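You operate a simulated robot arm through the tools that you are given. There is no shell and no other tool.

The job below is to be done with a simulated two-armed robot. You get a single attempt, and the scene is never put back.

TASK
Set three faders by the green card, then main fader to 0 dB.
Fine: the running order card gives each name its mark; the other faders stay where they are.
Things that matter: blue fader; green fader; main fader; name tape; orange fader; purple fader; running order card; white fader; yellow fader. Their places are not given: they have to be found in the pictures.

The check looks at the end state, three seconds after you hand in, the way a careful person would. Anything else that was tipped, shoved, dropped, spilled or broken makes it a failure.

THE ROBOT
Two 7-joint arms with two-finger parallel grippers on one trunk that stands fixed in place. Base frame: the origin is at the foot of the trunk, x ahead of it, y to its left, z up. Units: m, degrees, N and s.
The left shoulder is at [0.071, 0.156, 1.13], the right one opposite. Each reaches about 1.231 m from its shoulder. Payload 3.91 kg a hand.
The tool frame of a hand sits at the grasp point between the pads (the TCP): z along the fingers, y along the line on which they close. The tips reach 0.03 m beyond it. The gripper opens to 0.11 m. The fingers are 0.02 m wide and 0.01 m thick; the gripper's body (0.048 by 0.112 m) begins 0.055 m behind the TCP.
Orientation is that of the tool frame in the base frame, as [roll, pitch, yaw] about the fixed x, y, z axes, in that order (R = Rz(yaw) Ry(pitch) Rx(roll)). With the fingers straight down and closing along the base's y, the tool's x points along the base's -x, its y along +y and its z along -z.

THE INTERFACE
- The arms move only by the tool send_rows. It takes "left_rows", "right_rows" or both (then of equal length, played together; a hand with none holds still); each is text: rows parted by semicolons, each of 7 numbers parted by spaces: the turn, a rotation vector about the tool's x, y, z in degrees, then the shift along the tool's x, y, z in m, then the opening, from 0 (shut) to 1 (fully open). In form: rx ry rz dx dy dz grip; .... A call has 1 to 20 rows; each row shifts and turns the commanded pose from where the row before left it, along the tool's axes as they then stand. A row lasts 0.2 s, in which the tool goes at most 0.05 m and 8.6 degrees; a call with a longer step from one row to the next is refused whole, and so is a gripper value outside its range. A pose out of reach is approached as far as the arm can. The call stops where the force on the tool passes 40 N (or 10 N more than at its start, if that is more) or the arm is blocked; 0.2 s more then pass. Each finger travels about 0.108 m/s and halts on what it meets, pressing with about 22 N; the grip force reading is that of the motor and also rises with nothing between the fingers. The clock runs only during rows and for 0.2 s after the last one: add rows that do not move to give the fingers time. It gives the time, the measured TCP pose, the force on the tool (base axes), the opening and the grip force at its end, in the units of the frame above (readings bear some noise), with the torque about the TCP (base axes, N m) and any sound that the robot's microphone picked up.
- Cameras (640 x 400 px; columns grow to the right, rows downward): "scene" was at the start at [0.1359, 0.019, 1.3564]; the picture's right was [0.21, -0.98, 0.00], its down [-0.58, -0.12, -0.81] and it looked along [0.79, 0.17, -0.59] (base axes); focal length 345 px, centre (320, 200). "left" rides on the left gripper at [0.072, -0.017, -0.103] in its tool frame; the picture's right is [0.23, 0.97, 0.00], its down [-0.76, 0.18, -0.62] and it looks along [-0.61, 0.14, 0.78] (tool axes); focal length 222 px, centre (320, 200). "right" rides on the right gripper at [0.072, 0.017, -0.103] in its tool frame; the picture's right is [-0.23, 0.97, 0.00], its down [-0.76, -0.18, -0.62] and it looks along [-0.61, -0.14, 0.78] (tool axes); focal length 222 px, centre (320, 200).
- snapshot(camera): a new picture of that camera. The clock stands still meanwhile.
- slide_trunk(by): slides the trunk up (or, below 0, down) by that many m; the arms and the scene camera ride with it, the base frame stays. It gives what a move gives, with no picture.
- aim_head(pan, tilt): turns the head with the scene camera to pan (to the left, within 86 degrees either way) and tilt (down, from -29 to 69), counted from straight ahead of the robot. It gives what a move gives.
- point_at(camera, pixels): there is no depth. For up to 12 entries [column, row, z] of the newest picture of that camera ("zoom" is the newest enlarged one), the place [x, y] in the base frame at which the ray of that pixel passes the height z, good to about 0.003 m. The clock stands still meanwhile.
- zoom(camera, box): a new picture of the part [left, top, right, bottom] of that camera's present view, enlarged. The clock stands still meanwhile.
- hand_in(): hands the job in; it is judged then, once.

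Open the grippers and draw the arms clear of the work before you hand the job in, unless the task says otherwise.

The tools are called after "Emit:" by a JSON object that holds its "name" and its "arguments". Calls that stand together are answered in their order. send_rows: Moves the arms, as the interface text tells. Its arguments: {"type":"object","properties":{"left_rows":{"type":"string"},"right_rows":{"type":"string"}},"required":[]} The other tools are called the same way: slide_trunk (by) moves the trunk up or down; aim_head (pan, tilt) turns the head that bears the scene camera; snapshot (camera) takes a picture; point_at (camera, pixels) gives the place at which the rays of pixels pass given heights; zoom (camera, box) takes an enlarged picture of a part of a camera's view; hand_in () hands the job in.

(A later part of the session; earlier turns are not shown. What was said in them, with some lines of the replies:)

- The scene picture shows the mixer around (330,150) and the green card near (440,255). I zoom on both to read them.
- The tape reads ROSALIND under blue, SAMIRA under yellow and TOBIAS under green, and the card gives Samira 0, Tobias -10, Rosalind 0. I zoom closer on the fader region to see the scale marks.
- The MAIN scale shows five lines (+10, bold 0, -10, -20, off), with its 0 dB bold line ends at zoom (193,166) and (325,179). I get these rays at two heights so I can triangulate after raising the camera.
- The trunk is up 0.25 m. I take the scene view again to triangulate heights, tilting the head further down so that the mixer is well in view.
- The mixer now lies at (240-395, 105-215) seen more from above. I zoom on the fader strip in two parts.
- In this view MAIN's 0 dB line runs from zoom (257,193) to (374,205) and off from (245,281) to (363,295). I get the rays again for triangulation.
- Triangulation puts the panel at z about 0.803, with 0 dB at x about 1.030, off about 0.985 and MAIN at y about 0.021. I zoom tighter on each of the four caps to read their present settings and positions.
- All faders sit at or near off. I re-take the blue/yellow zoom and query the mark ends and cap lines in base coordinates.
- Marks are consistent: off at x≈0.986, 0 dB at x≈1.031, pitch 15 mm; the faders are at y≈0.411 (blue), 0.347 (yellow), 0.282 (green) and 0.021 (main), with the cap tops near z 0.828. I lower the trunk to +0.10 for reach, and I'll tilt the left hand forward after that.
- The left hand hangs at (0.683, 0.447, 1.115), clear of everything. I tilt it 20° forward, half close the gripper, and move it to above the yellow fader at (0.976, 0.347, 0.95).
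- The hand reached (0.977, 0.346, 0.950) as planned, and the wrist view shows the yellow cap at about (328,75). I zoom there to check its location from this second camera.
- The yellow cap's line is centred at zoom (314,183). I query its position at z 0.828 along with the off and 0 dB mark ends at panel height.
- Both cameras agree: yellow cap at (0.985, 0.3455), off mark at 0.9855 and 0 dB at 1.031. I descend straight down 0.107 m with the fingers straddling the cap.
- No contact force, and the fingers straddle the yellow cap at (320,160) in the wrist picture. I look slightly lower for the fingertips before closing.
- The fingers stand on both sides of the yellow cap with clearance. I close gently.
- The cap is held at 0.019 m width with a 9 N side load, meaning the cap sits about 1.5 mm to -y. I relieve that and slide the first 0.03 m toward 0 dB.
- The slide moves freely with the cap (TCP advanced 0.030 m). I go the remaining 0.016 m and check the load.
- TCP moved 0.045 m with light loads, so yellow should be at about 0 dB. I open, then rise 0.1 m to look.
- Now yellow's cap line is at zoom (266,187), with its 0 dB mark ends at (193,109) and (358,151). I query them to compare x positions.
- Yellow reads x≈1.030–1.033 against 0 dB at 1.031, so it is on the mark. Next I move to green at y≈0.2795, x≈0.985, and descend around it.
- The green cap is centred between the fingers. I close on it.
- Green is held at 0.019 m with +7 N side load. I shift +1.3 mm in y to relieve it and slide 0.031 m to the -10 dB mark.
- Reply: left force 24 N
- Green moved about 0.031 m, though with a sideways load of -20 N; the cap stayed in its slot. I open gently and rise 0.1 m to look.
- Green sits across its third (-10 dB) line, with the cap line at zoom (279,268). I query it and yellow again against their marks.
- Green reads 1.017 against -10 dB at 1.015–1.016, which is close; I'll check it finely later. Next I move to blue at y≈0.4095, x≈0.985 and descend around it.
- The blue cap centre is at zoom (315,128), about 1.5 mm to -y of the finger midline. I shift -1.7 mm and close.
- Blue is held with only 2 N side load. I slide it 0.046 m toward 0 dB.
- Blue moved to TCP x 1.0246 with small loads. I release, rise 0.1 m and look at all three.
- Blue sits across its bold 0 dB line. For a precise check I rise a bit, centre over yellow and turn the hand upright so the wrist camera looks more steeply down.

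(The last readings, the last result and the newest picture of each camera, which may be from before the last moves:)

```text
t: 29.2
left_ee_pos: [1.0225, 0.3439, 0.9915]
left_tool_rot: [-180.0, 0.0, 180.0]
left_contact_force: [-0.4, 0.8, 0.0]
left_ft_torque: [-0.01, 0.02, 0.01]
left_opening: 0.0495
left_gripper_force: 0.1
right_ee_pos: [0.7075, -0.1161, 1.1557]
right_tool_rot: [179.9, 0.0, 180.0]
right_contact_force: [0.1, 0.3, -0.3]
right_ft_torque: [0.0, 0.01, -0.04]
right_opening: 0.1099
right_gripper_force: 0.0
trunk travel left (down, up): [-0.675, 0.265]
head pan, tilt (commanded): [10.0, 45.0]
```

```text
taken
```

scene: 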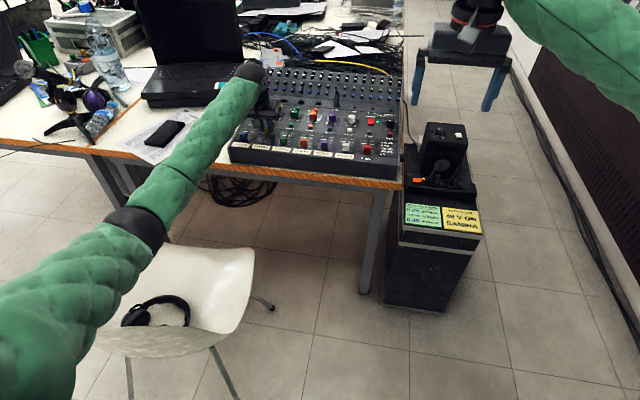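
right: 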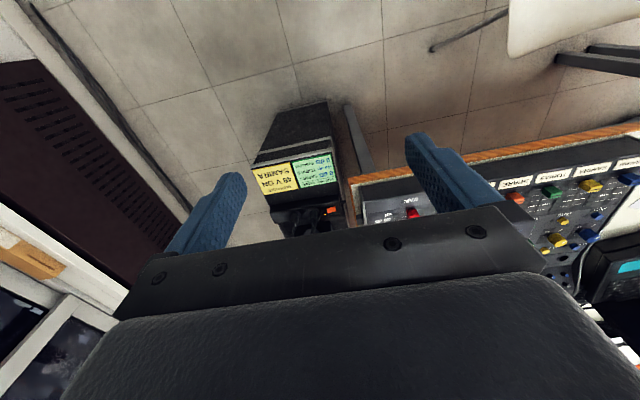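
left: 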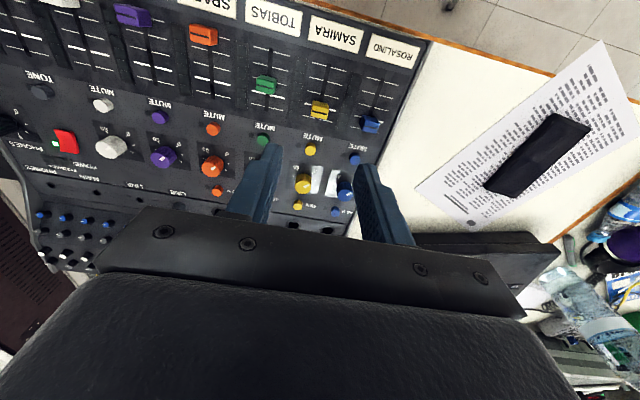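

The hand is upright and within reach. I move 0.06 m further ahead so the camera is nearly above the faders.

Emit:
{"name": "send_rows", "arguments": {"left_rows": "0 0 0 -0.02 0 0 0.45; 0 0 0 -0.02 0 0 0.45; 0 0 0 -0.02 0 0 0.45; 0 0 0 0 0 0 0.45"}}

Emit:
{"name": "snapshot", "arguments": {"camera": "left"}}

Emit:
{"name": "zoom", "arguments": {"camera": "left", "box": [230, 0, 390, 100]}}

```text
t: 30.2
left_ee_pos: [1.0829, 0.3441, 0.991]
left_tool_rot: [-180.0, 0.0, 179.9]
left_contact_force: [-0.1, 0.2, 0.2]
left_ft_torque: [-0.03, 0.02, 0.02]
left_opening: 0.0495
left_gripper_force: 0.0
right_ee_pos: [0.7091, -0.1141, 1.1567]
right_tool_rot: [-179.9, 0.0, 180.0]
right_contact_force: [-0.4, 1.4, 0.0]
right_ft_torque: [-0.02, 0.01, 0.0]
right_opening: 0.1101
right_gripper_force: 0.0
trunk travel left (down, up): [-0.675, 0.265]
head pan, tilt (commanded): [10.0, 45.0]
```

```text
taken
```

left: 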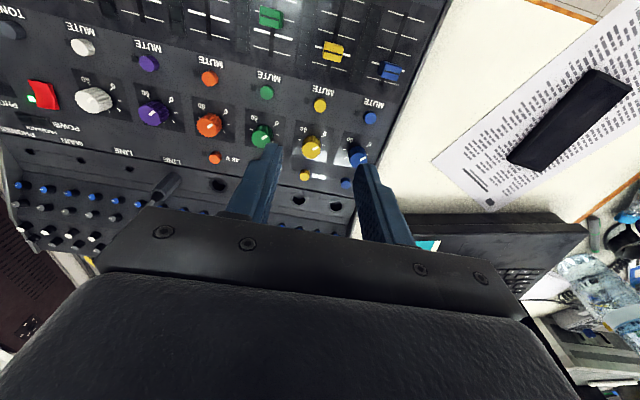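

```text
4.00 times, centred on (310, 50) of left
```

zoom: 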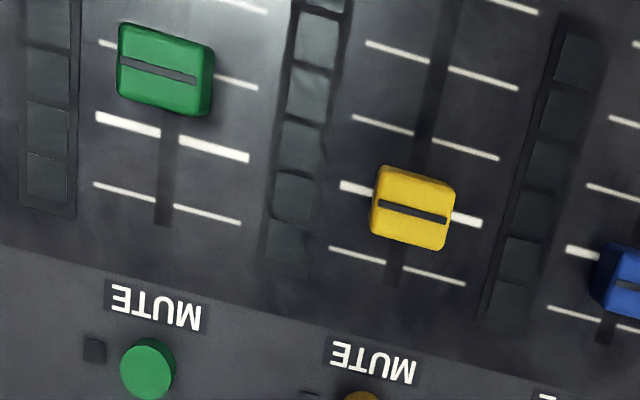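

In this near-overhead view yellow's line is within 1 mm of 0 dB after parallax, while green's line at zoom (158,73) lies about 2 mm beyond its -10 mark (row 60 there). I zoom on each of the three separately for precise readings.

Emit:
{"name": "zoom", "arguments": {"camera": "left", "box": [350, 40, 430, 90]}}

Emit:
{"name": "zoom", "arguments": {"camera": "left", "box": [230, 0, 310, 50]}}

Emit:
{"name": "zoom", "arguments": {"camera": "left", "box": [295, 25, 375, 75]}}

```text
8.00 times, centred on (390, 65) of left
```

zoom: 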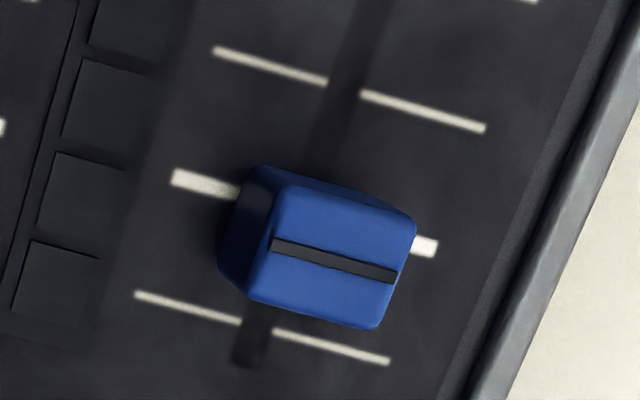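

```text
8.00 times, centred on (270, 25) of left
```

zoom: 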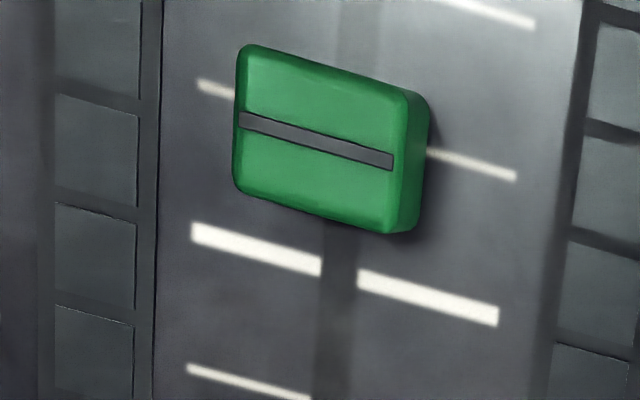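

```text
8.00 times, centred on (335, 50) of left
```

zoom: 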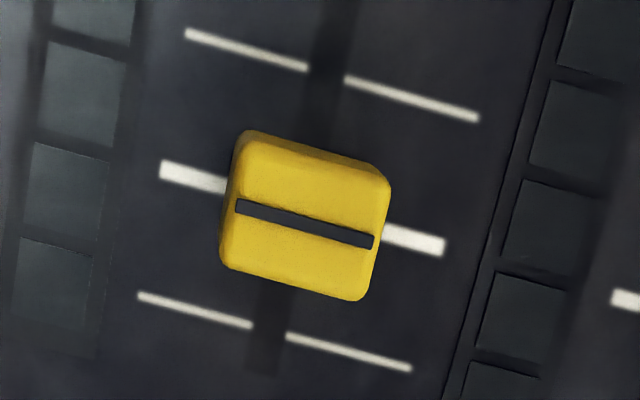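

Careful interpolation gives yellow within 0.2 mm of 0 dB, green about 1.6 mm above -10 dB, and blue about 2.9 mm above 0 dB, so I'll nudge the last two back. I move above blue first, hand upright.

Emit:
{"name": "send_rows", "arguments": {"left_rows": "0 0 0 0.0165 0.02183 0.02367 0.45; 0 0 0 0.0165 0.02183 0.02367 0.45; 0 0 0 0.0165 0.02183 0.02367 0.45; 0 0 0 0 0 0 0.45; 0 0 0 0 0 0 0.45"}}

Emit:
{"name": "zoom", "arguments": {"camera": "left", "box": [224, 65, 416, 185]}}

```text
t: 31.4
left_ee_pos: [1.0356, 0.4084, 0.9191]
left_tool_rot: [-180.0, -0.1, 180.0]
left_contact_force: [-0.1, 0.1, -0.2]
left_ft_torque: [-0.04, 0.04, -0.03]
left_opening: 0.0495
left_gripper_force: 0.1
right_ee_pos: [0.7079, -0.1139, 1.1565]
right_tool_rot: [-180.0, -0.1, -179.9]
right_contact_force: [-0.2, 0.3, 0.9]
right_ft_torque: [0.02, -0.03, 0.01]
right_opening: 0.11
right_gripper_force: 0.0
trunk travel left (down, up): [-0.675, 0.265]
head pan, tilt (commanded): [10.0, 45.0]
```

```text
3.33 times, centred on (320, 125) of left
```

zoom: 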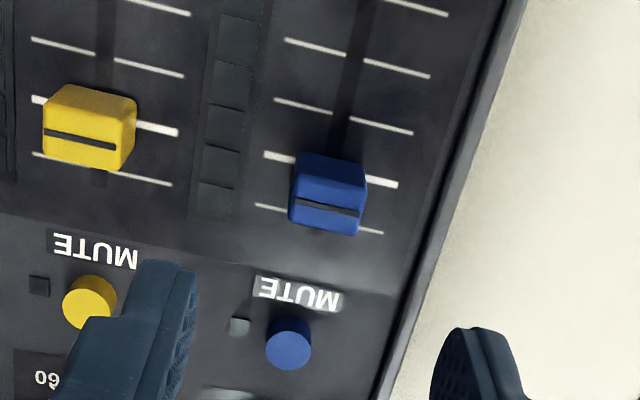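

Blue lies visibly farther past its bold line than yellow. I descend 0.078 m to straddle it.

Emit:
{"name": "send_rows", "arguments": {"left_rows": "0 0 0 0 0.0005 0.0195 0.45; 0 0 0 0 0 0.0195 0.45; 0 0 0 0 0 0.0195 0.45; 0 0 0 0 0 0.0195 0.45; 0 0 0 0 0 0 0.45"}}

Emit:
{"name": "zoom", "arguments": {"camera": "left", "box": [224, 125, 416, 245]}}

```text
t: 32.6
left_ee_pos: [1.0335, 0.4075, 0.8413]
left_tool_rot: [-180.0, -0.1, 180.0]
left_contact_force: [-0.2, -0.5, 0.1]
left_ft_torque: [-0.01, -0.01, -0.02]
left_opening: 0.0494
left_gripper_force: 0.1
right_ee_pos: [0.7084, -0.1145, 1.1564]
right_tool_rot: [180.0, 0.0, -180.0]
right_contact_force: [-0.9, 0.7, 0.9]
right_ft_torque: [0.0, 0.03, 0.0]
right_opening: 0.1101
right_gripper_force: 0.0
trunk travel left (down, up): [-0.675, 0.265]
head pan, tilt (commanded): [10.0, 45.0]
```

```text
3.33 times, centred on (320, 185) of left
```

zoom: 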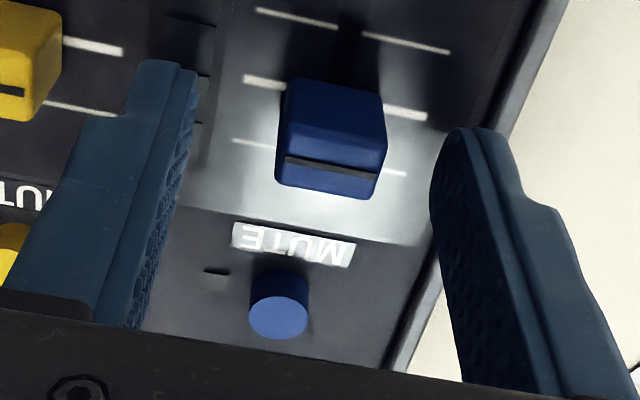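

Cap centre at zoom (332,138), so I shift +1.5 mm in y, close, and record the picture before the nudge.

Emit:
{"name": "send_rows", "arguments": {"left_rows": "0 0 0 0 0.0015 0 0.4; 0 0 0 0 0 0 0.3; 0 0 0 0 0 0 0.2; 0 0 0 0 0 0 0.14; 0 0 0 0 0 0 0.14"}}

Emit:
{"name": "zoom", "arguments": {"camera": "left", "box": [272, 125, 368, 185]}}

```text
t: 33.8
left_ee_pos: [1.0343, 0.4101, 0.8425]
left_tool_rot: [-180.0, 0.0, -180.0]
left_contact_force: [0.1, 0.0, 0.2]
left_ft_torque: [0.02, -0.02, 0.04]
left_opening: 0.0188
left_gripper_force: 45.0
right_ee_pos: [0.7086, -0.1145, 1.1559]
right_tool_rot: [-180.0, 0.0, -180.0]
right_contact_force: [-0.3, 0.1, -1.0]
right_ft_torque: [-0.03, -0.01, 0.03]
right_opening: 0.11
right_gripper_force: 0.0
trunk travel left (down, up): [-0.675, 0.265]
head pan, tilt (commanded): [10.0, 45.0]
```

```text
6.67 times, centred on (320, 155) of left
```

zoom: 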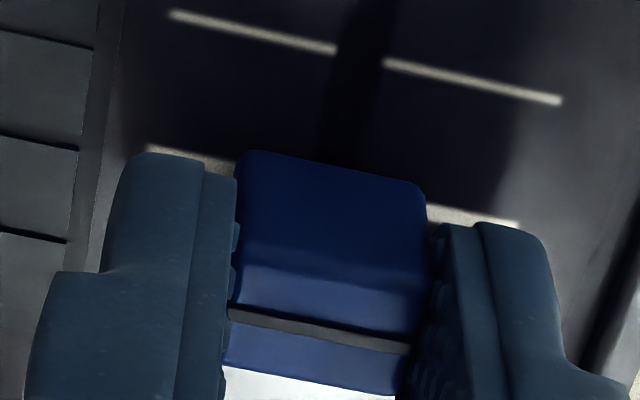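

The grip is load-free. I slide blue back by 2.9 mm and compare how far the mark lines shift in the picture (expect about 26 px).

Emit:
{"name": "send_rows", "arguments": {"left_rows": "0 0 0 0.0015 0 0 0.14; 0 0 0 0.0014 0 0 0.14; 0 0 0 0 0 0 0.14; 0 0 0 0 0 0 0.14"}}

Emit:
{"name": "zoom", "arguments": {"camera": "left", "box": [272, 125, 368, 185]}}

```text
t: 34.8
left_ee_pos: [1.0309, 0.4085, 0.8426]
left_tool_rot: [-180.0, -0.1, 179.9]
left_contact_force: [-0.1, -6.9, -0.9]
left_ft_torque: [-0.15, -0.01, 0.04]
left_opening: 0.0186
left_gripper_force: 45.7
right_ee_pos: [0.708, -0.1152, 1.1563]
right_tool_rot: [180.0, 0.0, -179.9]
right_contact_force: [-0.2, -0.1, -0.5]
right_ft_torque: [-0.01, -0.02, 0.01]
right_opening: 0.11
right_gripper_force: 0.1
trunk travel left (down, up): [-0.675, 0.265]
head pan, tilt (commanded): [10.0, 45.0]
```

```text
6.67 times, centred on (320, 155) of left
```

zoom: 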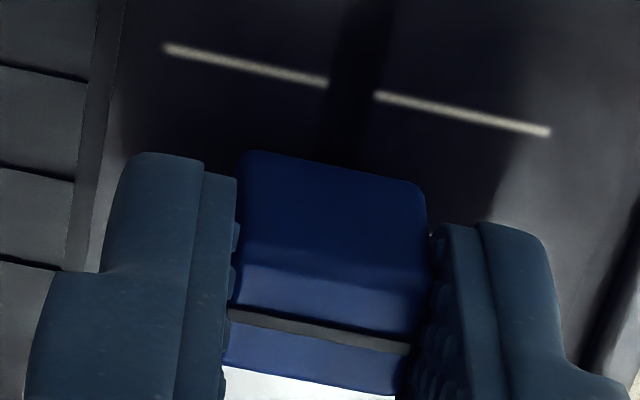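

Blue moved back about 3.4 mm, putting it within half a millimetre of 0 dB. I release, rise, and go above green.

Emit:
{"name": "send_rows", "arguments": {"left_rows": "0 0 0 0 0 0 0.25; 0 0 0 0 0 0 0.45; 0 0 0 0 0 0 0.45; 0 0 0 0 0 -0.026 0.45; 0 0 0 0 0 -0.026 0.45; 0 0 0 0 0 -0.026 0.45; 0 0 0 0.00325 -0.0323 0 0.45; 0 0 0 0.00325 -0.0323 0 0.45; 0 0 0 0.00325 -0.0323 0 0.45; 0 0 0 0.00325 -0.0323 0 0.45; 0 0 0 0 0 0 0.45"}}

Emit:
{"name": "zoom", "arguments": {"camera": "left", "box": [224, 65, 416, 185]}}

```text
t: 37.2
left_ee_pos: [1.0182, 0.281, 0.9203]
left_tool_rot: [-180.0, 0.1, 180.0]
left_contact_force: [0.1, 0.6, -0.2]
left_ft_torque: [-0.02, -0.02, 0.02]
left_opening: 0.0495
left_gripper_force: 0.0
right_ee_pos: [0.708, -0.1135, 1.1567]
right_tool_rot: [180.0, 0.0, 179.9]
right_contact_force: [0.1, -0.3, -0.4]
right_ft_torque: [-0.02, -0.01, 0.01]
right_opening: 0.1103
right_gripper_force: 0.1
trunk travel left (down, up): [-0.675, 0.265]
head pan, tilt (commanded): [10.0, 45.0]
```

```text
3.33 times, centred on (320, 125) of left
```

zoom: 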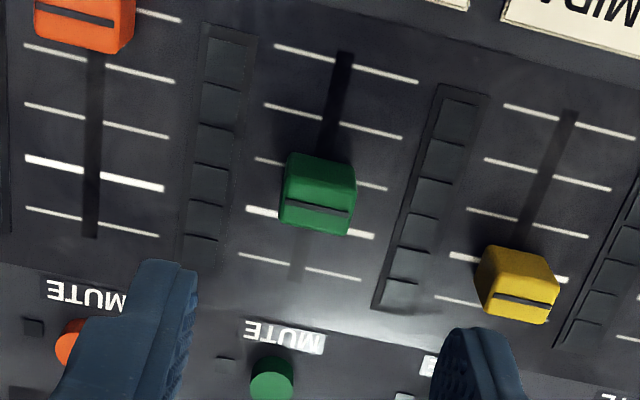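

I'm above green at (1.018, 0.281). I descend 0.078 m and check centring.

Emit:
{"name": "send_rows", "arguments": {"left_rows": "0 0 0 0 0 0.0195 0.45; 0 0 0 0 0 0.0195 0.45; 0 0 0 0 0 0.0195 0.45; 0 0 0 0 0 0.0195 0.45; 0 0 0 0 0 0 0.45"}}

Emit:
{"name": "zoom", "arguments": {"camera": "left", "box": [224, 125, 416, 245]}}

```text
t: 38.4
left_ee_pos: [1.015, 0.2803, 0.8421]
left_tool_rot: [-180.0, 0.0, 180.0]
left_contact_force: [-0.1, 0.2, -0.5]
left_ft_torque: [0.01, -0.02, 0.02]
left_opening: 0.0493
left_gripper_force: 0.2
right_ee_pos: [0.7078, -0.1149, 1.1558]
right_tool_rot: [-180.0, 0.0, -179.9]
right_contact_force: [-0.3, 0.7, 0.0]
right_ft_torque: [-0.02, -0.02, 0.02]
right_opening: 0.11
right_gripper_force: 0.0
trunk travel left (down, up): [-0.675, 0.265]
head pan, tilt (commanded): [10.0, 45.0]
```

```text
3.33 times, centred on (320, 185) of left
```

zoom: 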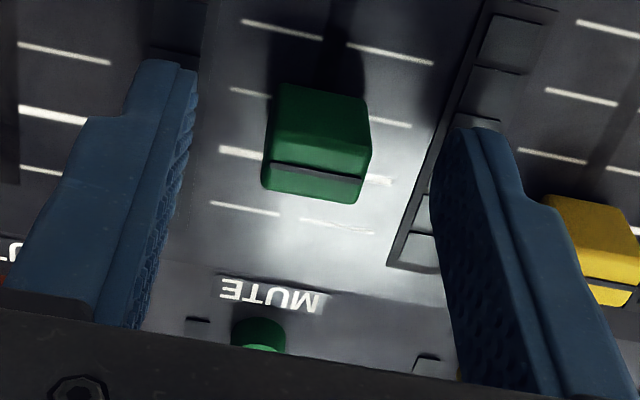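

Green's centre is at zoom (318,142), about 1 mm to -y. I shift -1 mm, close, and take the reference picture.

Emit:
{"name": "send_rows", "arguments": {"left_rows": "0 0 0 0 -0.001 0 0.4; 0 0 0 0 0 0 0.3; 0 0 0 0 0 0 0.2; 0 0 0 0 0 0 0.14; 0 0 0 0 0 0 0.14"}}

Emit:
{"name": "zoom", "arguments": {"camera": "left", "box": [272, 125, 368, 185]}}

```text
t: 39.6
left_ee_pos: [1.0159, 0.2793, 0.8429]
left_tool_rot: [179.9, -0.1, -180.0]
left_contact_force: [0.7, -0.6, 0.0]
left_ft_torque: [0.0, -0.05, 0.04]
left_opening: 0.0187
left_gripper_force: 44.6
right_ee_pos: [0.7084, -0.1159, 1.1555]
right_tool_rot: [-179.9, 0.0, -180.0]
right_contact_force: [0.1, -0.4, 1.0]
right_ft_torque: [-0.02, 0.02, 0.0]
right_opening: 0.1102
right_gripper_force: 0.0
trunk travel left (down, up): [-0.675, 0.265]
head pan, tilt (commanded): [10.0, 45.0]
```

```text
6.67 times, centred on (320, 155) of left
```

zoom: 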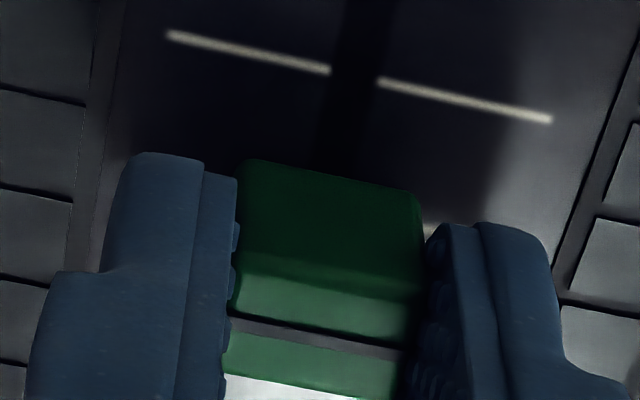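

The grip is load-free. I slide green back by 1.6 mm (expecting the mark line to shift down about 15 px from row 36).

Emit:
{"name": "send_rows", "arguments": {"left_rows": "0 0 0 0.0016 0 0 0.14; 0 0 0 0 0 0 0.14; 0 0 0 0 0 0 0.14"}}

Emit:
{"name": "zoom", "arguments": {"camera": "left", "box": [272, 125, 368, 185]}}

```text
t: 40.4
left_ee_pos: [1.0153, 0.2789, 0.8422]
left_tool_rot: [180.0, -0.1, 179.9]
left_contact_force: [0.0, -4.5, -4.7]
left_ft_torque: [-0.09, -0.06, 0.04]
left_opening: 0.0187
left_gripper_force: 45.3
right_ee_pos: [0.7082, -0.1159, 1.1561]
right_tool_rot: [-180.0, 0.0, 180.0]
right_contact_force: [-1.5, -0.4, -0.8]
right_ft_torque: [0.0, -0.01, 0.01]
right_opening: 0.1098
right_gripper_force: 0.1
trunk travel left (down, up): [-0.675, 0.265]
head pan, tilt (commanded): [10.0, 45.0]
```

```text
6.67 times, centred on (320, 155) of left
```

zoom: 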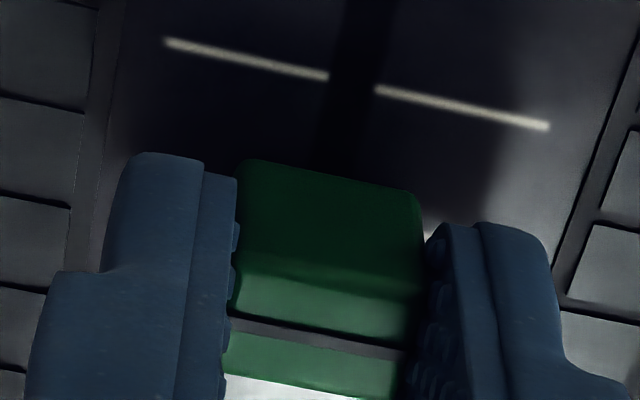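

The line shifted only about 7 px (0.7 mm), so I add another 1 mm.

Emit:
{"name": "send_rows", "arguments": {"left_rows": "0 0 0 0.001 0 0 0.14; 0 0 0 0 0 0 0.14; 0 0 0 0 0 0 0.14"}}

Emit:
{"name": "zoom", "arguments": {"camera": "left", "box": [272, 125, 368, 185]}}

```text
t: 41.2
left_ee_pos: [1.0158, 0.2796, 0.8429]
left_tool_rot: [-180.0, 0.0, 179.8]
left_contact_force: [0.1, -7.7, -1.6]
left_ft_torque: [-0.14, 0.02, 0.0]
left_opening: 0.0189
left_gripper_force: 44.7
right_ee_pos: [0.708, -0.1158, 1.1577]
right_tool_rot: [-179.9, -0.1, -180.0]
right_contact_force: [-0.2, 0.7, -0.2]
right_ft_torque: [0.02, -0.01, 0.0]
right_opening: 0.11
right_gripper_force: 0.0
trunk travel left (down, up): [-0.675, 0.265]
head pan, tilt (commanded): [10.0, 45.0]
```

```text
6.67 times, centred on (320, 155) of left
```

zoom: 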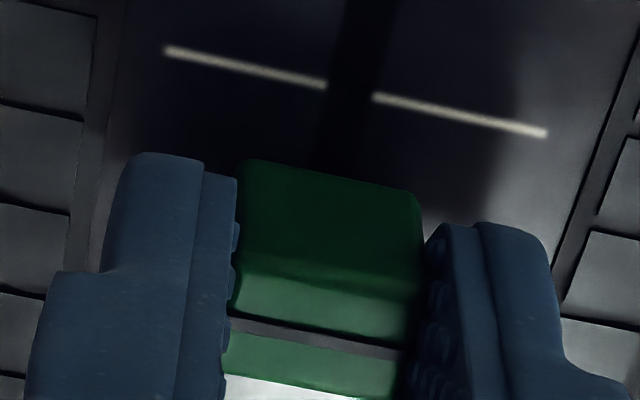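

The line is now at row 50, a total of about 1.6 mm. I release, rise and return to the overhead viewpoint for the check.

Emit:
{"name": "send_rows", "arguments": {"left_rows": "0 0 0 0 0 0 0.25; 0 0 0 0 0 0 0.45; 0 0 0 0 0 0 0.45; 0 0 0 0 0 -0.0372 0.45; 0 0 0 0 0 -0.0372 0.45; 0 0 0 0 0 -0.0372 0.45; 0 0 0 0 0 -0.0372 0.45; 0 0 0 -0.0225 0.0215 0 0.45; 0 0 0 -0.0225 0.0215 0 0.45; 0 0 0 -0.0225 0.0215 0 0.45; 0 0 0 0 0 0 0.45; 0 0 0 0 0 0 0.45"}}

Emit:
{"name": "zoom", "arguments": {"camera": "left", "box": [350, 40, 430, 90]}}

Emit:
{"name": "zoom", "arguments": {"camera": "left", "box": [230, 0, 310, 50]}}

Emit:
{"name": "zoom", "arguments": {"camera": "left", "box": [295, 25, 375, 75]}}

```text
t: 43.8
left_ee_pos: [1.0804, 0.3453, 0.9918]
left_tool_rot: [-179.9, 0.0, 179.9]
left_contact_force: [0.5, -0.5, 0.4]
left_ft_torque: [-0.04, 0.0, 0.0]
left_opening: 0.0493
left_gripper_force: 0.0
right_ee_pos: [0.709, -0.1141, 1.1569]
right_tool_rot: [-180.0, 0.1, 180.0]
right_contact_force: [0.0, -0.2, -0.4]
right_ft_torque: [0.0, -0.02, -0.01]
right_opening: 0.1102
right_gripper_force: 0.0
trunk travel left (down, up): [-0.675, 0.265]
head pan, tilt (commanded): [10.0, 45.0]
```

```text
8.00 times, centred on (390, 65) of left
```

zoom: 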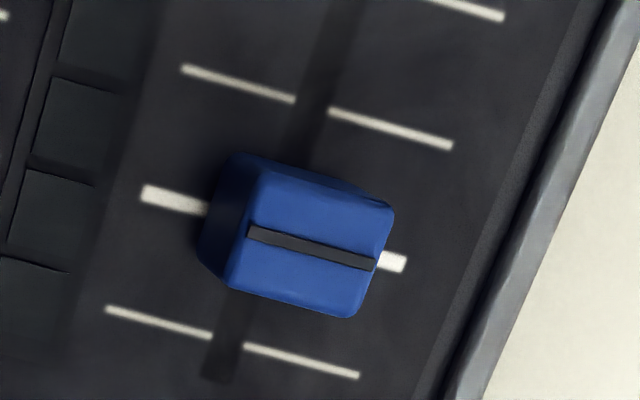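

```text
8.00 times, centred on (270, 25) of left
```

zoom: 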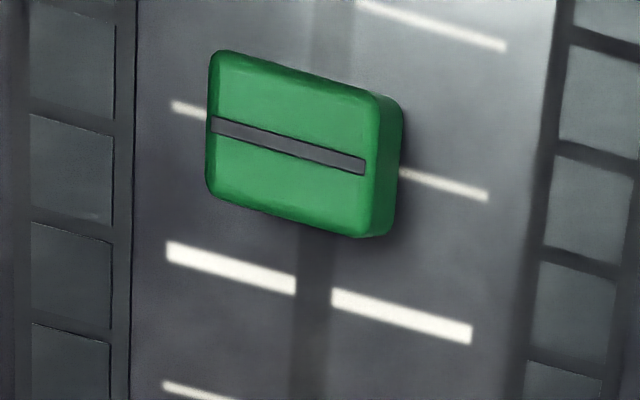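

```text
8.00 times, centred on (335, 50) of left
```

zoom: 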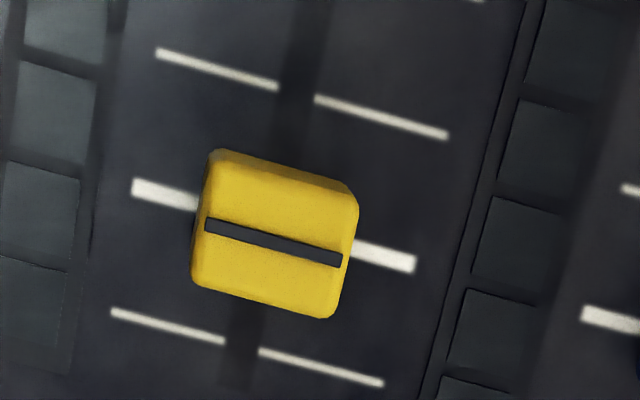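

Readings now: yellow -0.2 mm, green 0.0 mm, blue about -1 mm (under 1 dB) from their marks, all good. I retract the left hand back and up, opening it, to leave room for the right hand at the main fader.

Emit:
{"name": "send_rows", "arguments": {"left_rows": "0 0 0 0 0 -0.03 0.45; 0 0 0 0 0 -0.03 0.45; 0 0 0 0.036 0.009 -0.005 0.45; 0 0 0 0.036 0.009 -0.005 0.45; 0 0 0 0.036 0.009 -0.005 0.45; 0 0 0 0.036 0.009 -0.005 0.45; 0 0 0 0.036 0.009 -0.005 0.45; 0 0 0 0.036 0.009 -0.005 0.6; 0 0 0 0.036 0.009 -0.005 0.7; 0 0 0 0.036 0.009 -0.005 0.8; 0 0 0 0.036 0.009 -0.005 0.9; 0 0 0 0.036 0.009 -0.005 1; 0 0 0 0.036 0.009 -0.005 1; 0 0 0 0 0 0 1"}}

Emit:
{"name": "snapshot", "arguments": {"camera": "scene"}}

Emit:
{"name": "zoom", "arguments": {"camera": "scene", "box": [220, 80, 420, 205]}}

```text
t: 46.8
left_ee_pos: [0.6881, 0.4432, 1.107]
left_tool_rot: [-179.9, -0.1, 180.0]
left_contact_force: [-0.3, -0.7, -0.1]
left_ft_torque: [0.02, 0.03, -0.01]
left_opening: 0.1101
left_gripper_force: 0.1
right_ee_pos: [0.7096, -0.116, 1.1557]
right_tool_rot: [180.0, -0.1, -180.0]
right_contact_force: [0.0, -0.4, 1.1]
right_ft_torque: [-0.06, 0.03, -0.01]
right_opening: 0.11
right_gripper_force: 0.0
trunk travel left (down, up): [-0.675, 0.265]
head pan, tilt (commanded): [10.0, 45.0]
```

```text
taken
```

scene: 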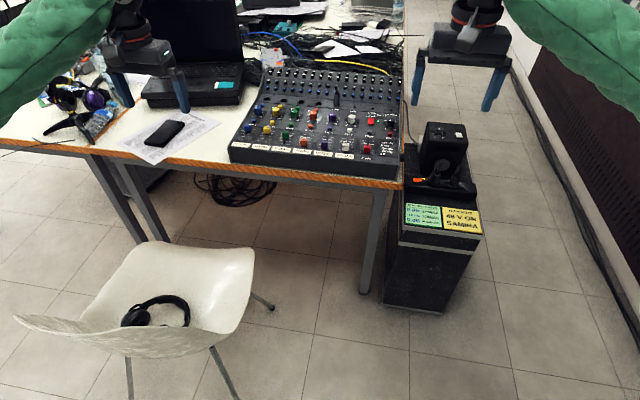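

```text
3.20 times, centred on (320, 142) of scene
```

zoom: 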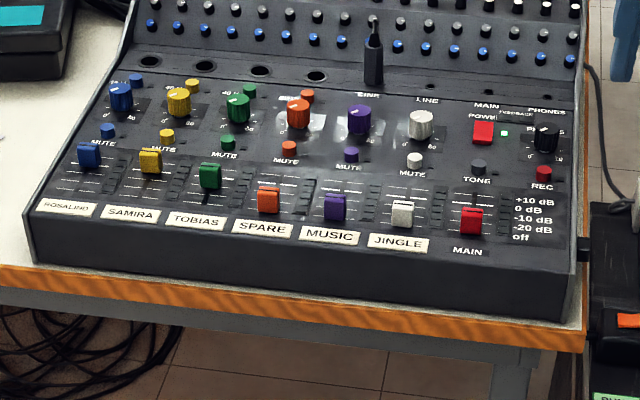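

All three faders look right and nothing else has moved; the left hand is clear. Now I bring the right hand to above the main fader at about (0.985, 0.020, 0.93).

Emit:
{"name": "send_rows", "arguments": {"right_rows": "0 0 0 -0.02765 0.0135 0.02265 0.8; 0 0 0 -0.02765 0.0135 0.02265 0.6; 0 0 0 -0.02765 0.0135 0.02265 0.45; 0 0 0 -0.02765 0.0135 0.02265 0.45; 0 0 0 -0.02765 0.0135 0.02265 0.45; 0 0 0 -0.02765 0.0135 0.02265 0.45; 0 0 0 -0.02765 0.0135 0.02265 0.45; 0 0 0 -0.02765 0.0135 0.02265 0.45; 0 0 0 -0.02765 0.0135 0.02265 0.45; 0 0 0 -0.02765 0.0135 0.02265 0.45; 0 0 0 0 0 0 0.45; 0 0 0 0 0 0 0.45"}}

Emit:
{"name": "snapshot", "arguments": {"camera": "right"}}

Emit:
{"name": "zoom", "arguments": {"camera": "right", "box": [224, 65, 416, 185]}}

```text
t: 49.4
left_ee_pos: [0.6882, 0.4435, 1.1073]
left_tool_rot: [180.0, 0.0, 179.9]
left_contact_force: [0.1, 0.4, -0.7]
left_ft_torque: [0.01, 0.02, 0.03]
left_opening: 0.1101
left_gripper_force: 0.1
right_ee_pos: [0.9821, 0.017, 0.9298]
right_tool_rot: [-179.9, 0.0, 180.0]
right_contact_force: [0.1, 0.3, 0.1]
right_ft_torque: [-0.01, 0.02, 0.02]
right_opening: 0.0493
right_gripper_force: 0.1
trunk travel left (down, up): [-0.675, 0.265]
head pan, tilt (commanded): [10.0, 45.0]
```

```text
taken
```

right: 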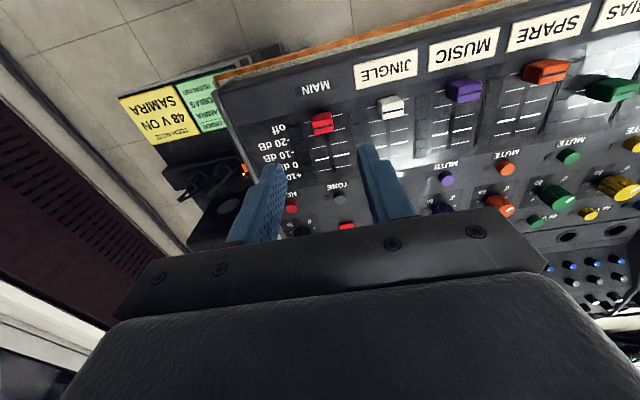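

```text
3.33 times, centred on (320, 125) of right
```

zoom: 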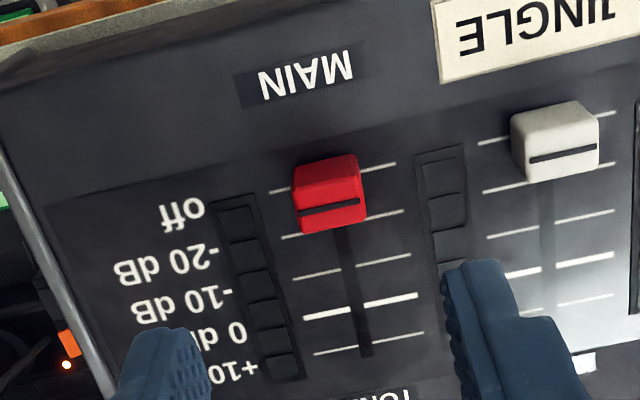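

The right wrist view shows the MAIN cap line at zoom (330,207). I query it with its off and 0 dB mark ends.

Emit:
{"name": "point_at", "arguments": {"camera": "zoom", "pixels": [[330, 207, 0.828], [270, 192, 0.803], [396, 163, 0.803], [303, 317, 0.803], [417, 294, 0.803], [282, 237, 0.803], [404, 210, 0.803], [563, 154, 0.828]]}}

```text
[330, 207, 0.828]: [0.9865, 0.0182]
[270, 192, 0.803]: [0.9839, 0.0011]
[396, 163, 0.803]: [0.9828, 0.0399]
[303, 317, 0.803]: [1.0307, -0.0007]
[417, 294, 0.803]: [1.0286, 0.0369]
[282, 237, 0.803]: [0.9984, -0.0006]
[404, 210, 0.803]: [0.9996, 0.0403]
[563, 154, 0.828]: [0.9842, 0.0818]
```

Main is at about (0.986, 0.019). I shift +3 mm in x and +2 mm in y and descend 0.088 m around it.

Emit:
{"name": "send_rows", "arguments": {"right_rows": "0 0 0 -0.003 0.002 0 0.45; 0 0 0 0 0 0.022 0.45; 0 0 0 0 0 0.022 0.45; 0 0 0 0 0 0.022 0.45; 0 0 0 0 0 0.022 0.45; 0 0 0 0 0 0 0.45; 0 0 0 0 0 0 0.45"}}

Emit:
{"name": "zoom", "arguments": {"camera": "right", "box": [224, 125, 416, 245]}}

```text
t: 51.0
left_ee_pos: [0.6876, 0.4421, 1.1064]
left_tool_rot: [-179.9, -0.1, -180.0]
left_contact_force: [0.0, 0.2, -0.2]
left_ft_torque: [-0.03, 0.0, 0.02]
left_opening: 0.1101
left_gripper_force: 0.1
right_ee_pos: [0.9889, 0.0199, 0.8425]
right_tool_rot: [180.0, 0.0, -180.0]
right_contact_force: [0.3, 0.1, -0.5]
right_ft_torque: [0.0, 0.02, -0.01]
right_opening: 0.0493
right_gripper_force: 0.0
trunk travel left (down, up): [-0.675, 0.265]
head pan, tilt (commanded): [10.0, 45.0]
```

```text
3.33 times, centred on (320, 185) of right
```

zoom: 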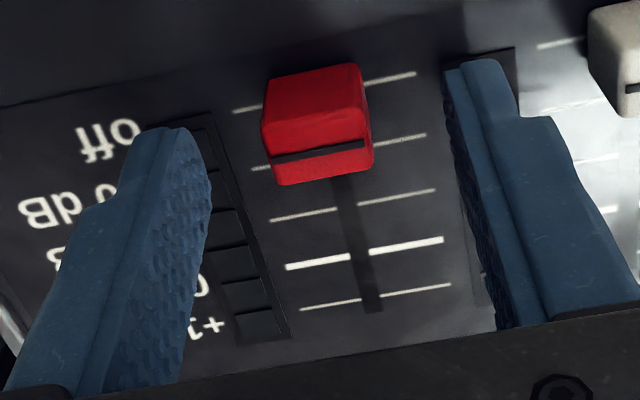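

The red cap is centred between the fingers with no contact. I close on it.

Emit:
{"name": "send_rows", "arguments": {"right_rows": "0 0 0 0 0 0 0.4; 0 0 0 0 0 0 0.3; 0 0 0 0 0 0 0.2; 0 0 0 0 0 0 0.14; 0 0 0 0 0 0 0.14"}}

Emit:
{"name": "zoom", "arguments": {"camera": "right", "box": [224, 125, 416, 245]}}

```text
t: 52.2
left_ee_pos: [0.6871, 0.4425, 1.1065]
left_tool_rot: [179.9, -0.1, -179.9]
left_contact_force: [0.2, 0.7, -0.7]
left_ft_torque: [-0.01, 0.03, 0.01]
left_opening: 0.1099
left_gripper_force: 0.0
right_ee_pos: [0.987, 0.0191, 0.8434]
right_tool_rot: [-179.9, 0.0, -180.0]
right_contact_force: [-0.3, 0.5, 0.0]
right_ft_torque: [0.06, -0.01, 0.02]
right_opening: 0.0189
right_gripper_force: 45.5
trunk travel left (down, up): [-0.675, 0.265]
head pan, tilt (commanded): [10.0, 45.0]
```

```text
3.33 times, centred on (320, 185) of right
```

zoom: 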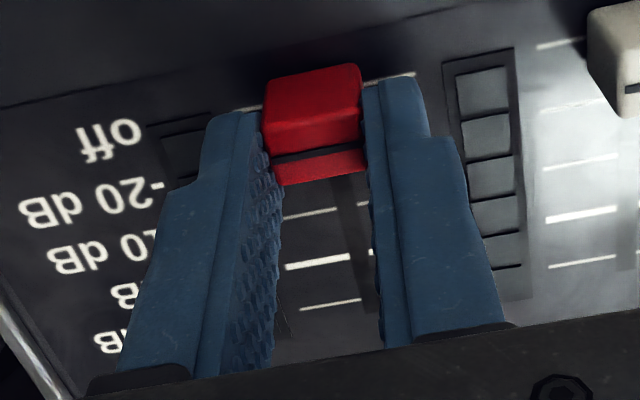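

Main is held load-free at 0.019 m. I slide it 0.045 m toward 0 dB.

Emit:
{"name": "send_rows", "arguments": {"right_rows": "0 0 0 -0.0075 0 0 0.14; 0 0 0 -0.0075 0 0 0.14; 0 0 0 -0.0075 0 0 0.14; 0 0 0 -0.0075 0 0 0.14; 0 0 0 -0.0075 0 0 0.14; 0 0 0 -0.0075 0 0 0.14; 0 0 0 0 0 0 0.14; 0 0 0 0 0 0 0.14"}}

Emit:
{"name": "zoom", "arguments": {"camera": "right", "box": [224, 125, 416, 245]}}

Emit:
{"name": "zoom", "arguments": {"camera": "right", "box": [272, 125, 368, 185]}}

```text
t: 54.0
left_ee_pos: [0.6863, 0.4416, 1.1089]
left_tool_rot: [179.9, 0.0, -180.0]
left_contact_force: [-0.7, -0.1, 0.3]
left_ft_torque: [-0.02, 0.0, 0.04]
left_opening: 0.11
left_gripper_force: 0.2
right_ee_pos: [1.0329, 0.0202, 0.8432]
right_tool_rot: [180.0, 0.0, 179.8]
right_contact_force: [1.4, -27.9, 11.3]
right_ft_torque: [-0.73, 0.04, 0.09]
right_opening: 0.0187
right_gripper_force: 44.9
trunk travel left (down, up): [-0.675, 0.265]
head pan, tilt (commanded): [10.0, 45.0]
```

```text
3.33 times, centred on (320, 185) of right
```

zoom: 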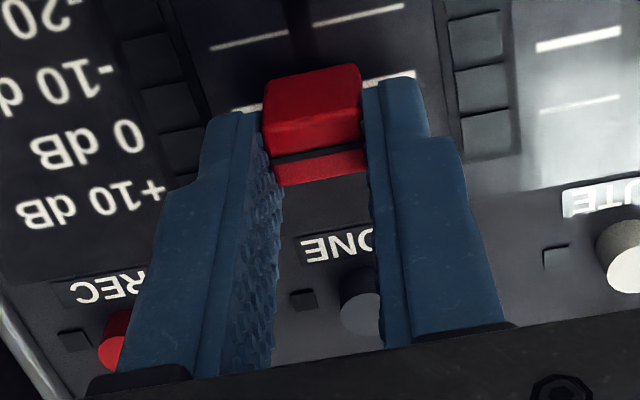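

```text
6.67 times, centred on (320, 155) of right
```

zoom: 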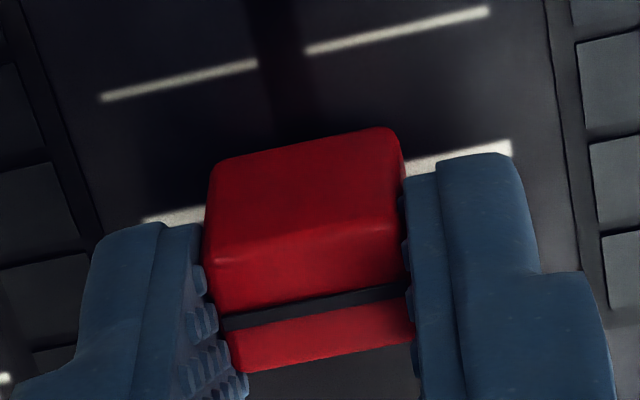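

Main sits about 0.3 mm from 0 dB (cap line at row 307 against the -10 line at row 50 and 0 dB at row 185), but there is a -28 N side load. I relieve it with a 2 mm shift in -y before opening.

Emit:
{"name": "send_rows", "arguments": {"right_rows": "0 0 0 0 -0.001 0 0.14; 0 0 0 0 -0.001 0 0.14; 0 0 0 0 0 0 0.14"}}

Emit:
{"name": "zoom", "arguments": {"camera": "right", "box": [272, 125, 368, 185]}}

```text
t: 54.8
left_ee_pos: [0.687, 0.4423, 1.1086]
left_tool_rot: [179.8, 0.0, 179.9]
left_contact_force: [0.2, 0.1, 0.2]
left_ft_torque: [0.0, -0.01, 0.03]
left_opening: 0.1096
left_gripper_force: 0.2
right_ee_pos: [1.0329, 0.0195, 0.8432]
right_tool_rot: [180.0, 0.0, -180.0]
right_contact_force: [0.4, -18.3, 6.5]
right_ft_torque: [-0.45, -0.19, 0.04]
right_opening: 0.0185
right_gripper_force: 44.7
trunk travel left (down, up): [-0.675, 0.265]
head pan, tilt (commanded): [10.0, 45.0]
```

```text
6.67 times, centred on (320, 155) of right
```

zoom: 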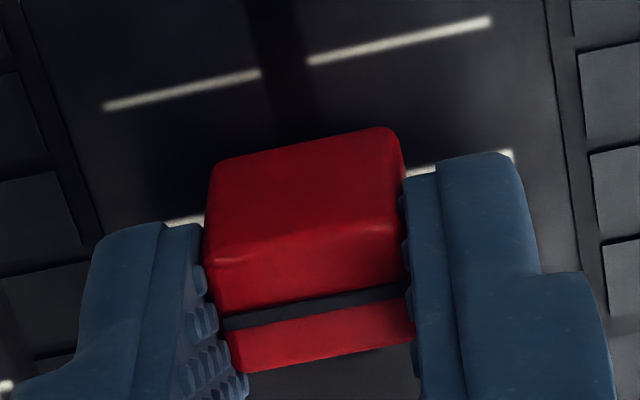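

The side load fell to -18 N, and the lines shifted about 9 px, so the cap went about 0.9 mm back, to roughly -0.6 mm. I relieve another 1.5 mm in -y and add 0.8 mm in +x.

Emit:
{"name": "send_rows", "arguments": {"right_rows": "0 0 0 0 -0.0015 0 0.14; 0 0 0 -0.0008 0 0 0.14; 0 0 0 0 0 0 0.14; 0 0 0 0 0 0 0.14"}}

Emit:
{"name": "zoom", "arguments": {"camera": "right", "box": [272, 125, 368, 185]}}

```text
t: 55.8
left_ee_pos: [0.6868, 0.4427, 1.1075]
left_tool_rot: [-179.9, 0.0, -180.0]
left_contact_force: [0.0, -0.7, -0.7]
left_ft_torque: [0.01, 0.0, -0.01]
left_opening: 0.1101
left_gripper_force: 0.1
right_ee_pos: [1.0339, 0.0193, 0.8432]
right_tool_rot: [179.9, 0.0, -179.9]
right_contact_force: [-0.7, -1.8, 5.9]
right_ft_torque: [0.02, -0.02, -0.01]
right_opening: 0.0186
right_gripper_force: 44.9
trunk travel left (down, up): [-0.675, 0.265]
head pan, tilt (commanded): [10.0, 45.0]
```

```text
6.67 times, centred on (320, 155) of right
```

zoom: 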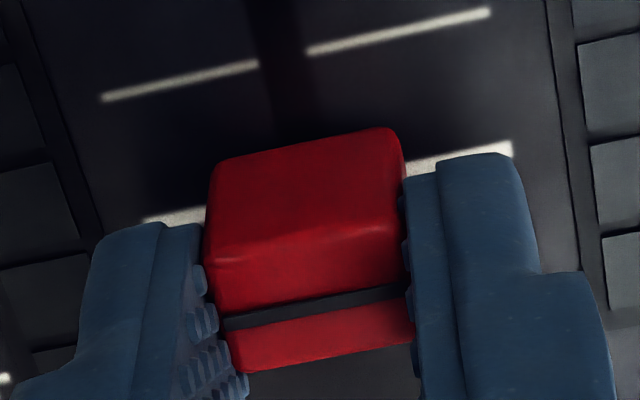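

Load is now under 2 N sideways and the cap is about +0.3 mm from 0 dB. I release, rise 0.149 m, and move 0.05 m ahead for an overhead check.

Emit:
{"name": "send_rows", "arguments": {"right_rows": "0 0 0 0 0 0 0.25; 0 0 0 0 0 0 0.45; 0 0 0 0 0 0 0.45; 0 0 0 0 0 -0.0372 0.45; 0 0 0 0 0 -0.0372 0.45; 0 0 0 0 0 -0.0372 0.45; 0 0 0 0 0 -0.0372 0.45; 0 0 0 -0.025 0 0 0.45; 0 0 0 -0.025 0 0 0.45; 0 0 0 0 0 0 0.45; 0 0 0 0 0 0 0.45"}}

Emit:
{"name": "snapshot", "arguments": {"camera": "right"}}

Emit:
{"name": "zoom", "arguments": {"camera": "right", "box": [270, 10, 350, 60]}}

```text
t: 58.2
left_ee_pos: [0.6865, 0.4427, 1.1071]
left_tool_rot: [179.9, 0.0, 179.9]
left_contact_force: [0.2, 0.7, -1.2]
left_ft_torque: [0.01, 0.03, 0.02]
left_opening: 0.11
left_gripper_force: 0.0
right_ee_pos: [1.0789, 0.0165, 0.9917]
right_tool_rot: [-179.8, 0.0, -180.0]
right_contact_force: [-0.2, 0.8, -0.6]
right_ft_torque: [-0.01, 0.0, 0.01]
right_opening: 0.0495
right_gripper_force: 0.0
right hand out of reach, approached as far as the arm can: row 9
trunk travel left (down, up): [-0.675, 0.265]
head pan, tilt (commanded): [10.0, 45.0]
```

```text
taken
```

right: 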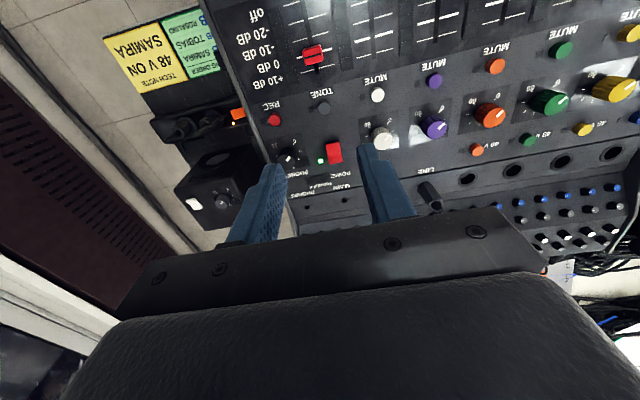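

```text
8.00 times, centred on (310, 35) of right
```

zoom: 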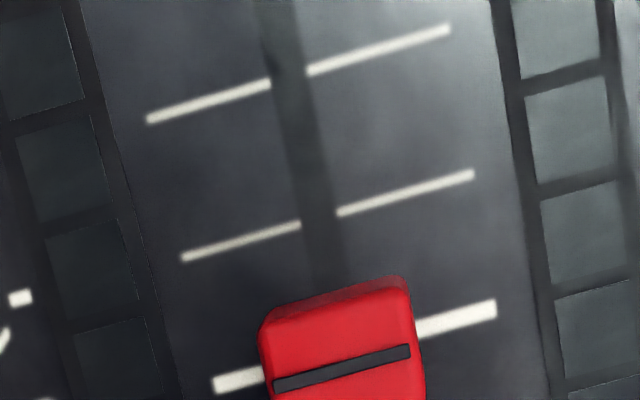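

The arm stopped just short of the commanded point (1.079), which is fine for viewing. I zoom a little lower to include the whole cap and the +10 line.

Emit:
{"name": "zoom", "arguments": {"camera": "right", "box": [275, 25, 355, 75]}}

Emit:
{"name": "zoom", "arguments": {"camera": "right", "box": [240, 0, 560, 200]}}

```text
8.00 times, centred on (315, 50) of right
```

zoom: 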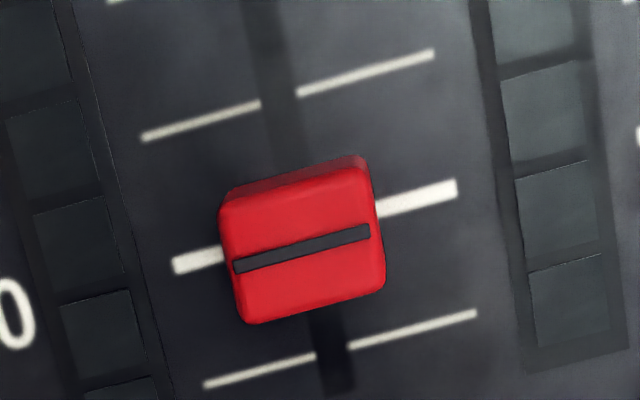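

```text
2.00 times, centred on (400, 100) of right
```

zoom: 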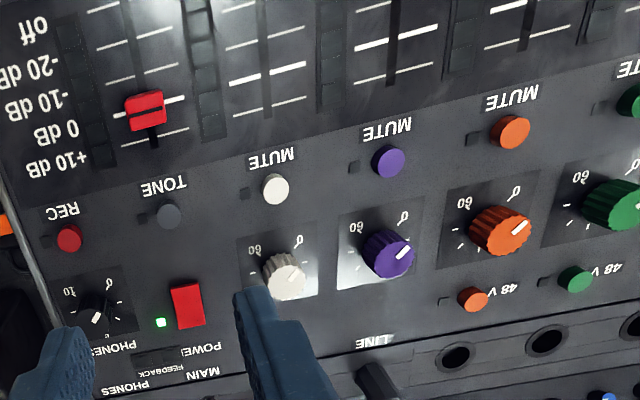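

Main reads 2.2 mm apparent minus 2.3 mm parallax, so it is on 0 dB. I retract the right hand up and back, and open it fully.

Emit:
{"name": "send_rows", "arguments": {"right_rows": "0 0 0 0.02 0 -0.02 0.45; 0 0 0 0.03 0 -0.02 0.45; 0 0 0 0.0325 -0.013 -0.0125 0.45; 0 0 0 0.0325 -0.013 -0.0125 0.45; 0 0 0 0.0325 -0.013 -0.0125 0.45; 0 0 0 0.0325 -0.013 -0.0125 0.45; 0 0 0 0.0325 -0.013 -0.0125 0.6; 0 0 0 0.0325 -0.013 -0.0125 0.7; 0 0 0 0.0325 -0.013 -0.0125 0.8; 0 0 0 0.0325 -0.013 -0.0125 0.9; 0 0 0 0.0325 -0.013 -0.0125 1; 0 0 0 0.0325 -0.013 -0.0125 1; 0 0 0 0 0 0 1"}}

Emit:
{"name": "snapshot", "arguments": {"camera": "scene"}}

Emit:
{"name": "zoom", "arguments": {"camera": "scene", "box": [220, 80, 420, 205]}}

```text
t: 61.0
left_ee_pos: [0.6885, 0.4429, 1.1064]
left_tool_rot: [-180.0, -0.1, -179.9]
left_contact_force: [0.1, 0.6, -0.2]
left_ft_torque: [0.0, 0.0, -0.01]
left_opening: 0.1101
left_gripper_force: 0.1
right_ee_pos: [0.7038, -0.1135, 1.1578]
right_tool_rot: [-180.0, -0.1, 179.9]
right_contact_force: [0.2, -0.9, -0.6]
right_ft_torque: [-0.02, 0.02, -0.01]
right_opening: 0.11
right_gripper_force: 0.1
trunk travel left (down, up): [-0.675, 0.265]
head pan, tilt (commanded): [10.0, 45.0]
```

```text
taken
```

scene: 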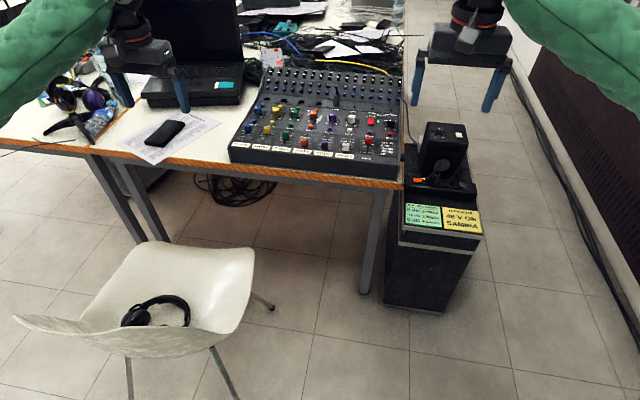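

```text
3.20 times, centred on (320, 142) of scene
```

zoom: 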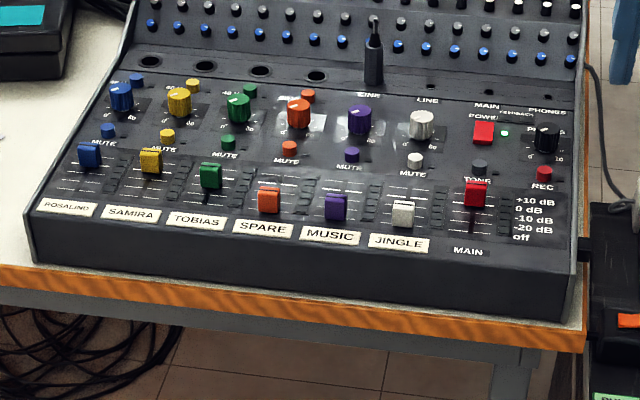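

Both hands are clear and the white, purple and orange faders are unchanged. I take one last look at the card and the fader strip before handing in.

Emit:
{"name": "zoom", "arguments": {"camera": "scene", "box": [396, 195, 492, 245]}}

Emit:
{"name": "zoom", "arguments": {"camera": "scene", "box": [228, 115, 308, 165]}}

Emit:
{"name": "zoom", "arguments": {"camera": "scene", "box": [320, 115, 400, 165]}}

```text
6.67 times, centred on (444, 220) of scene
```

zoom: 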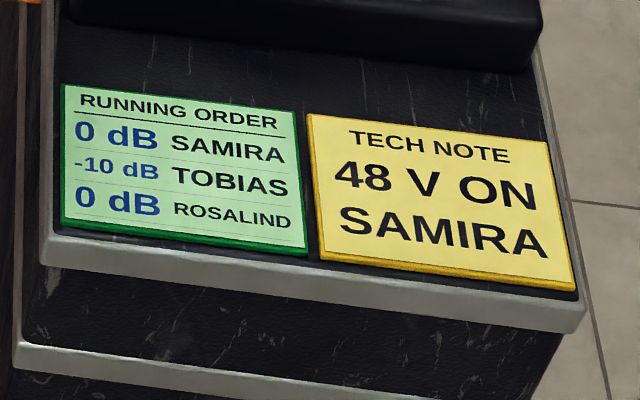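

```text
8.00 times, centred on (268, 140) of scene
```

zoom: 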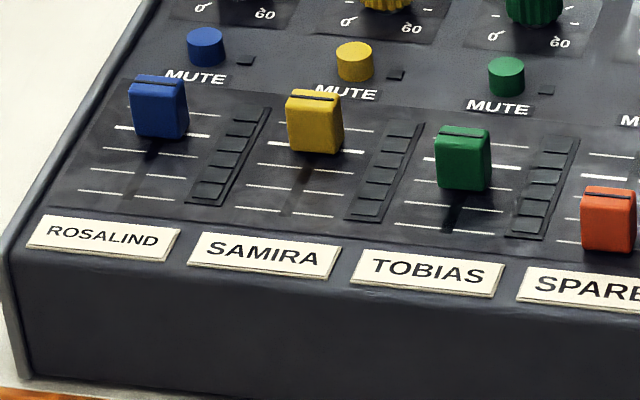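

```text
8.00 times, centred on (360, 140) of scene
```

zoom: 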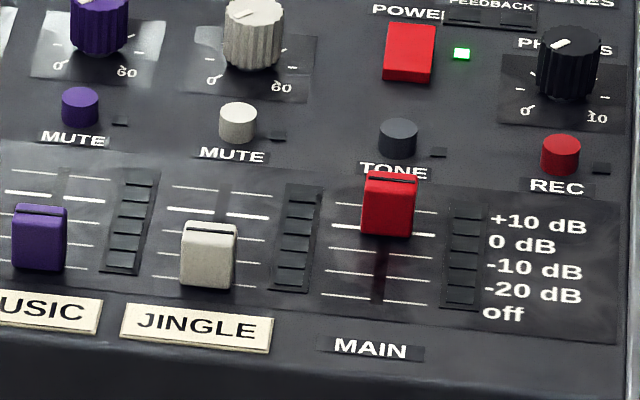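

The card reads Samira 0, Tobias -10, Rosalind 0. Yellow, green and blue match it, main is on 0 dB, and the other faders and switches look unchanged. Both hands are open and clear, so I hand in.

Emit:
{"name": "hand_in", "arguments": {}}

```text
The job is handed in.
```

The three faders named on the green card and the main fader are set, and the job is handed in. I don't have the check's result yet. From a near-overhead view, each cap sat within about 1 mm of its mark:

| Fader | Name tape | Target | Distance from mark |
|---|---|---|---|
| Yellow | SAMIRA | 0 dB | about 0.2 mm low |
| Green | TOBIAS | -10 dB | on the mark |
| Blue | ROSALIND | 0 dB | about 1 mm low (under 1 dB) |
| Main (red) | MAIN | 0 dB | on the mark |

- **Order:** I set the main fader last. Blue and green first went 2–3 mm too far, so I nudged them back before touching main.
- **Rest of the mixer:** the orange, purple and white faders look unchanged in the last pictures, and so do the switches. I left the yellow tech note (48 V on Samira) alone because it wasn't part of the task.
- **Arms:** both grippers are open and drawn back clear of the table.
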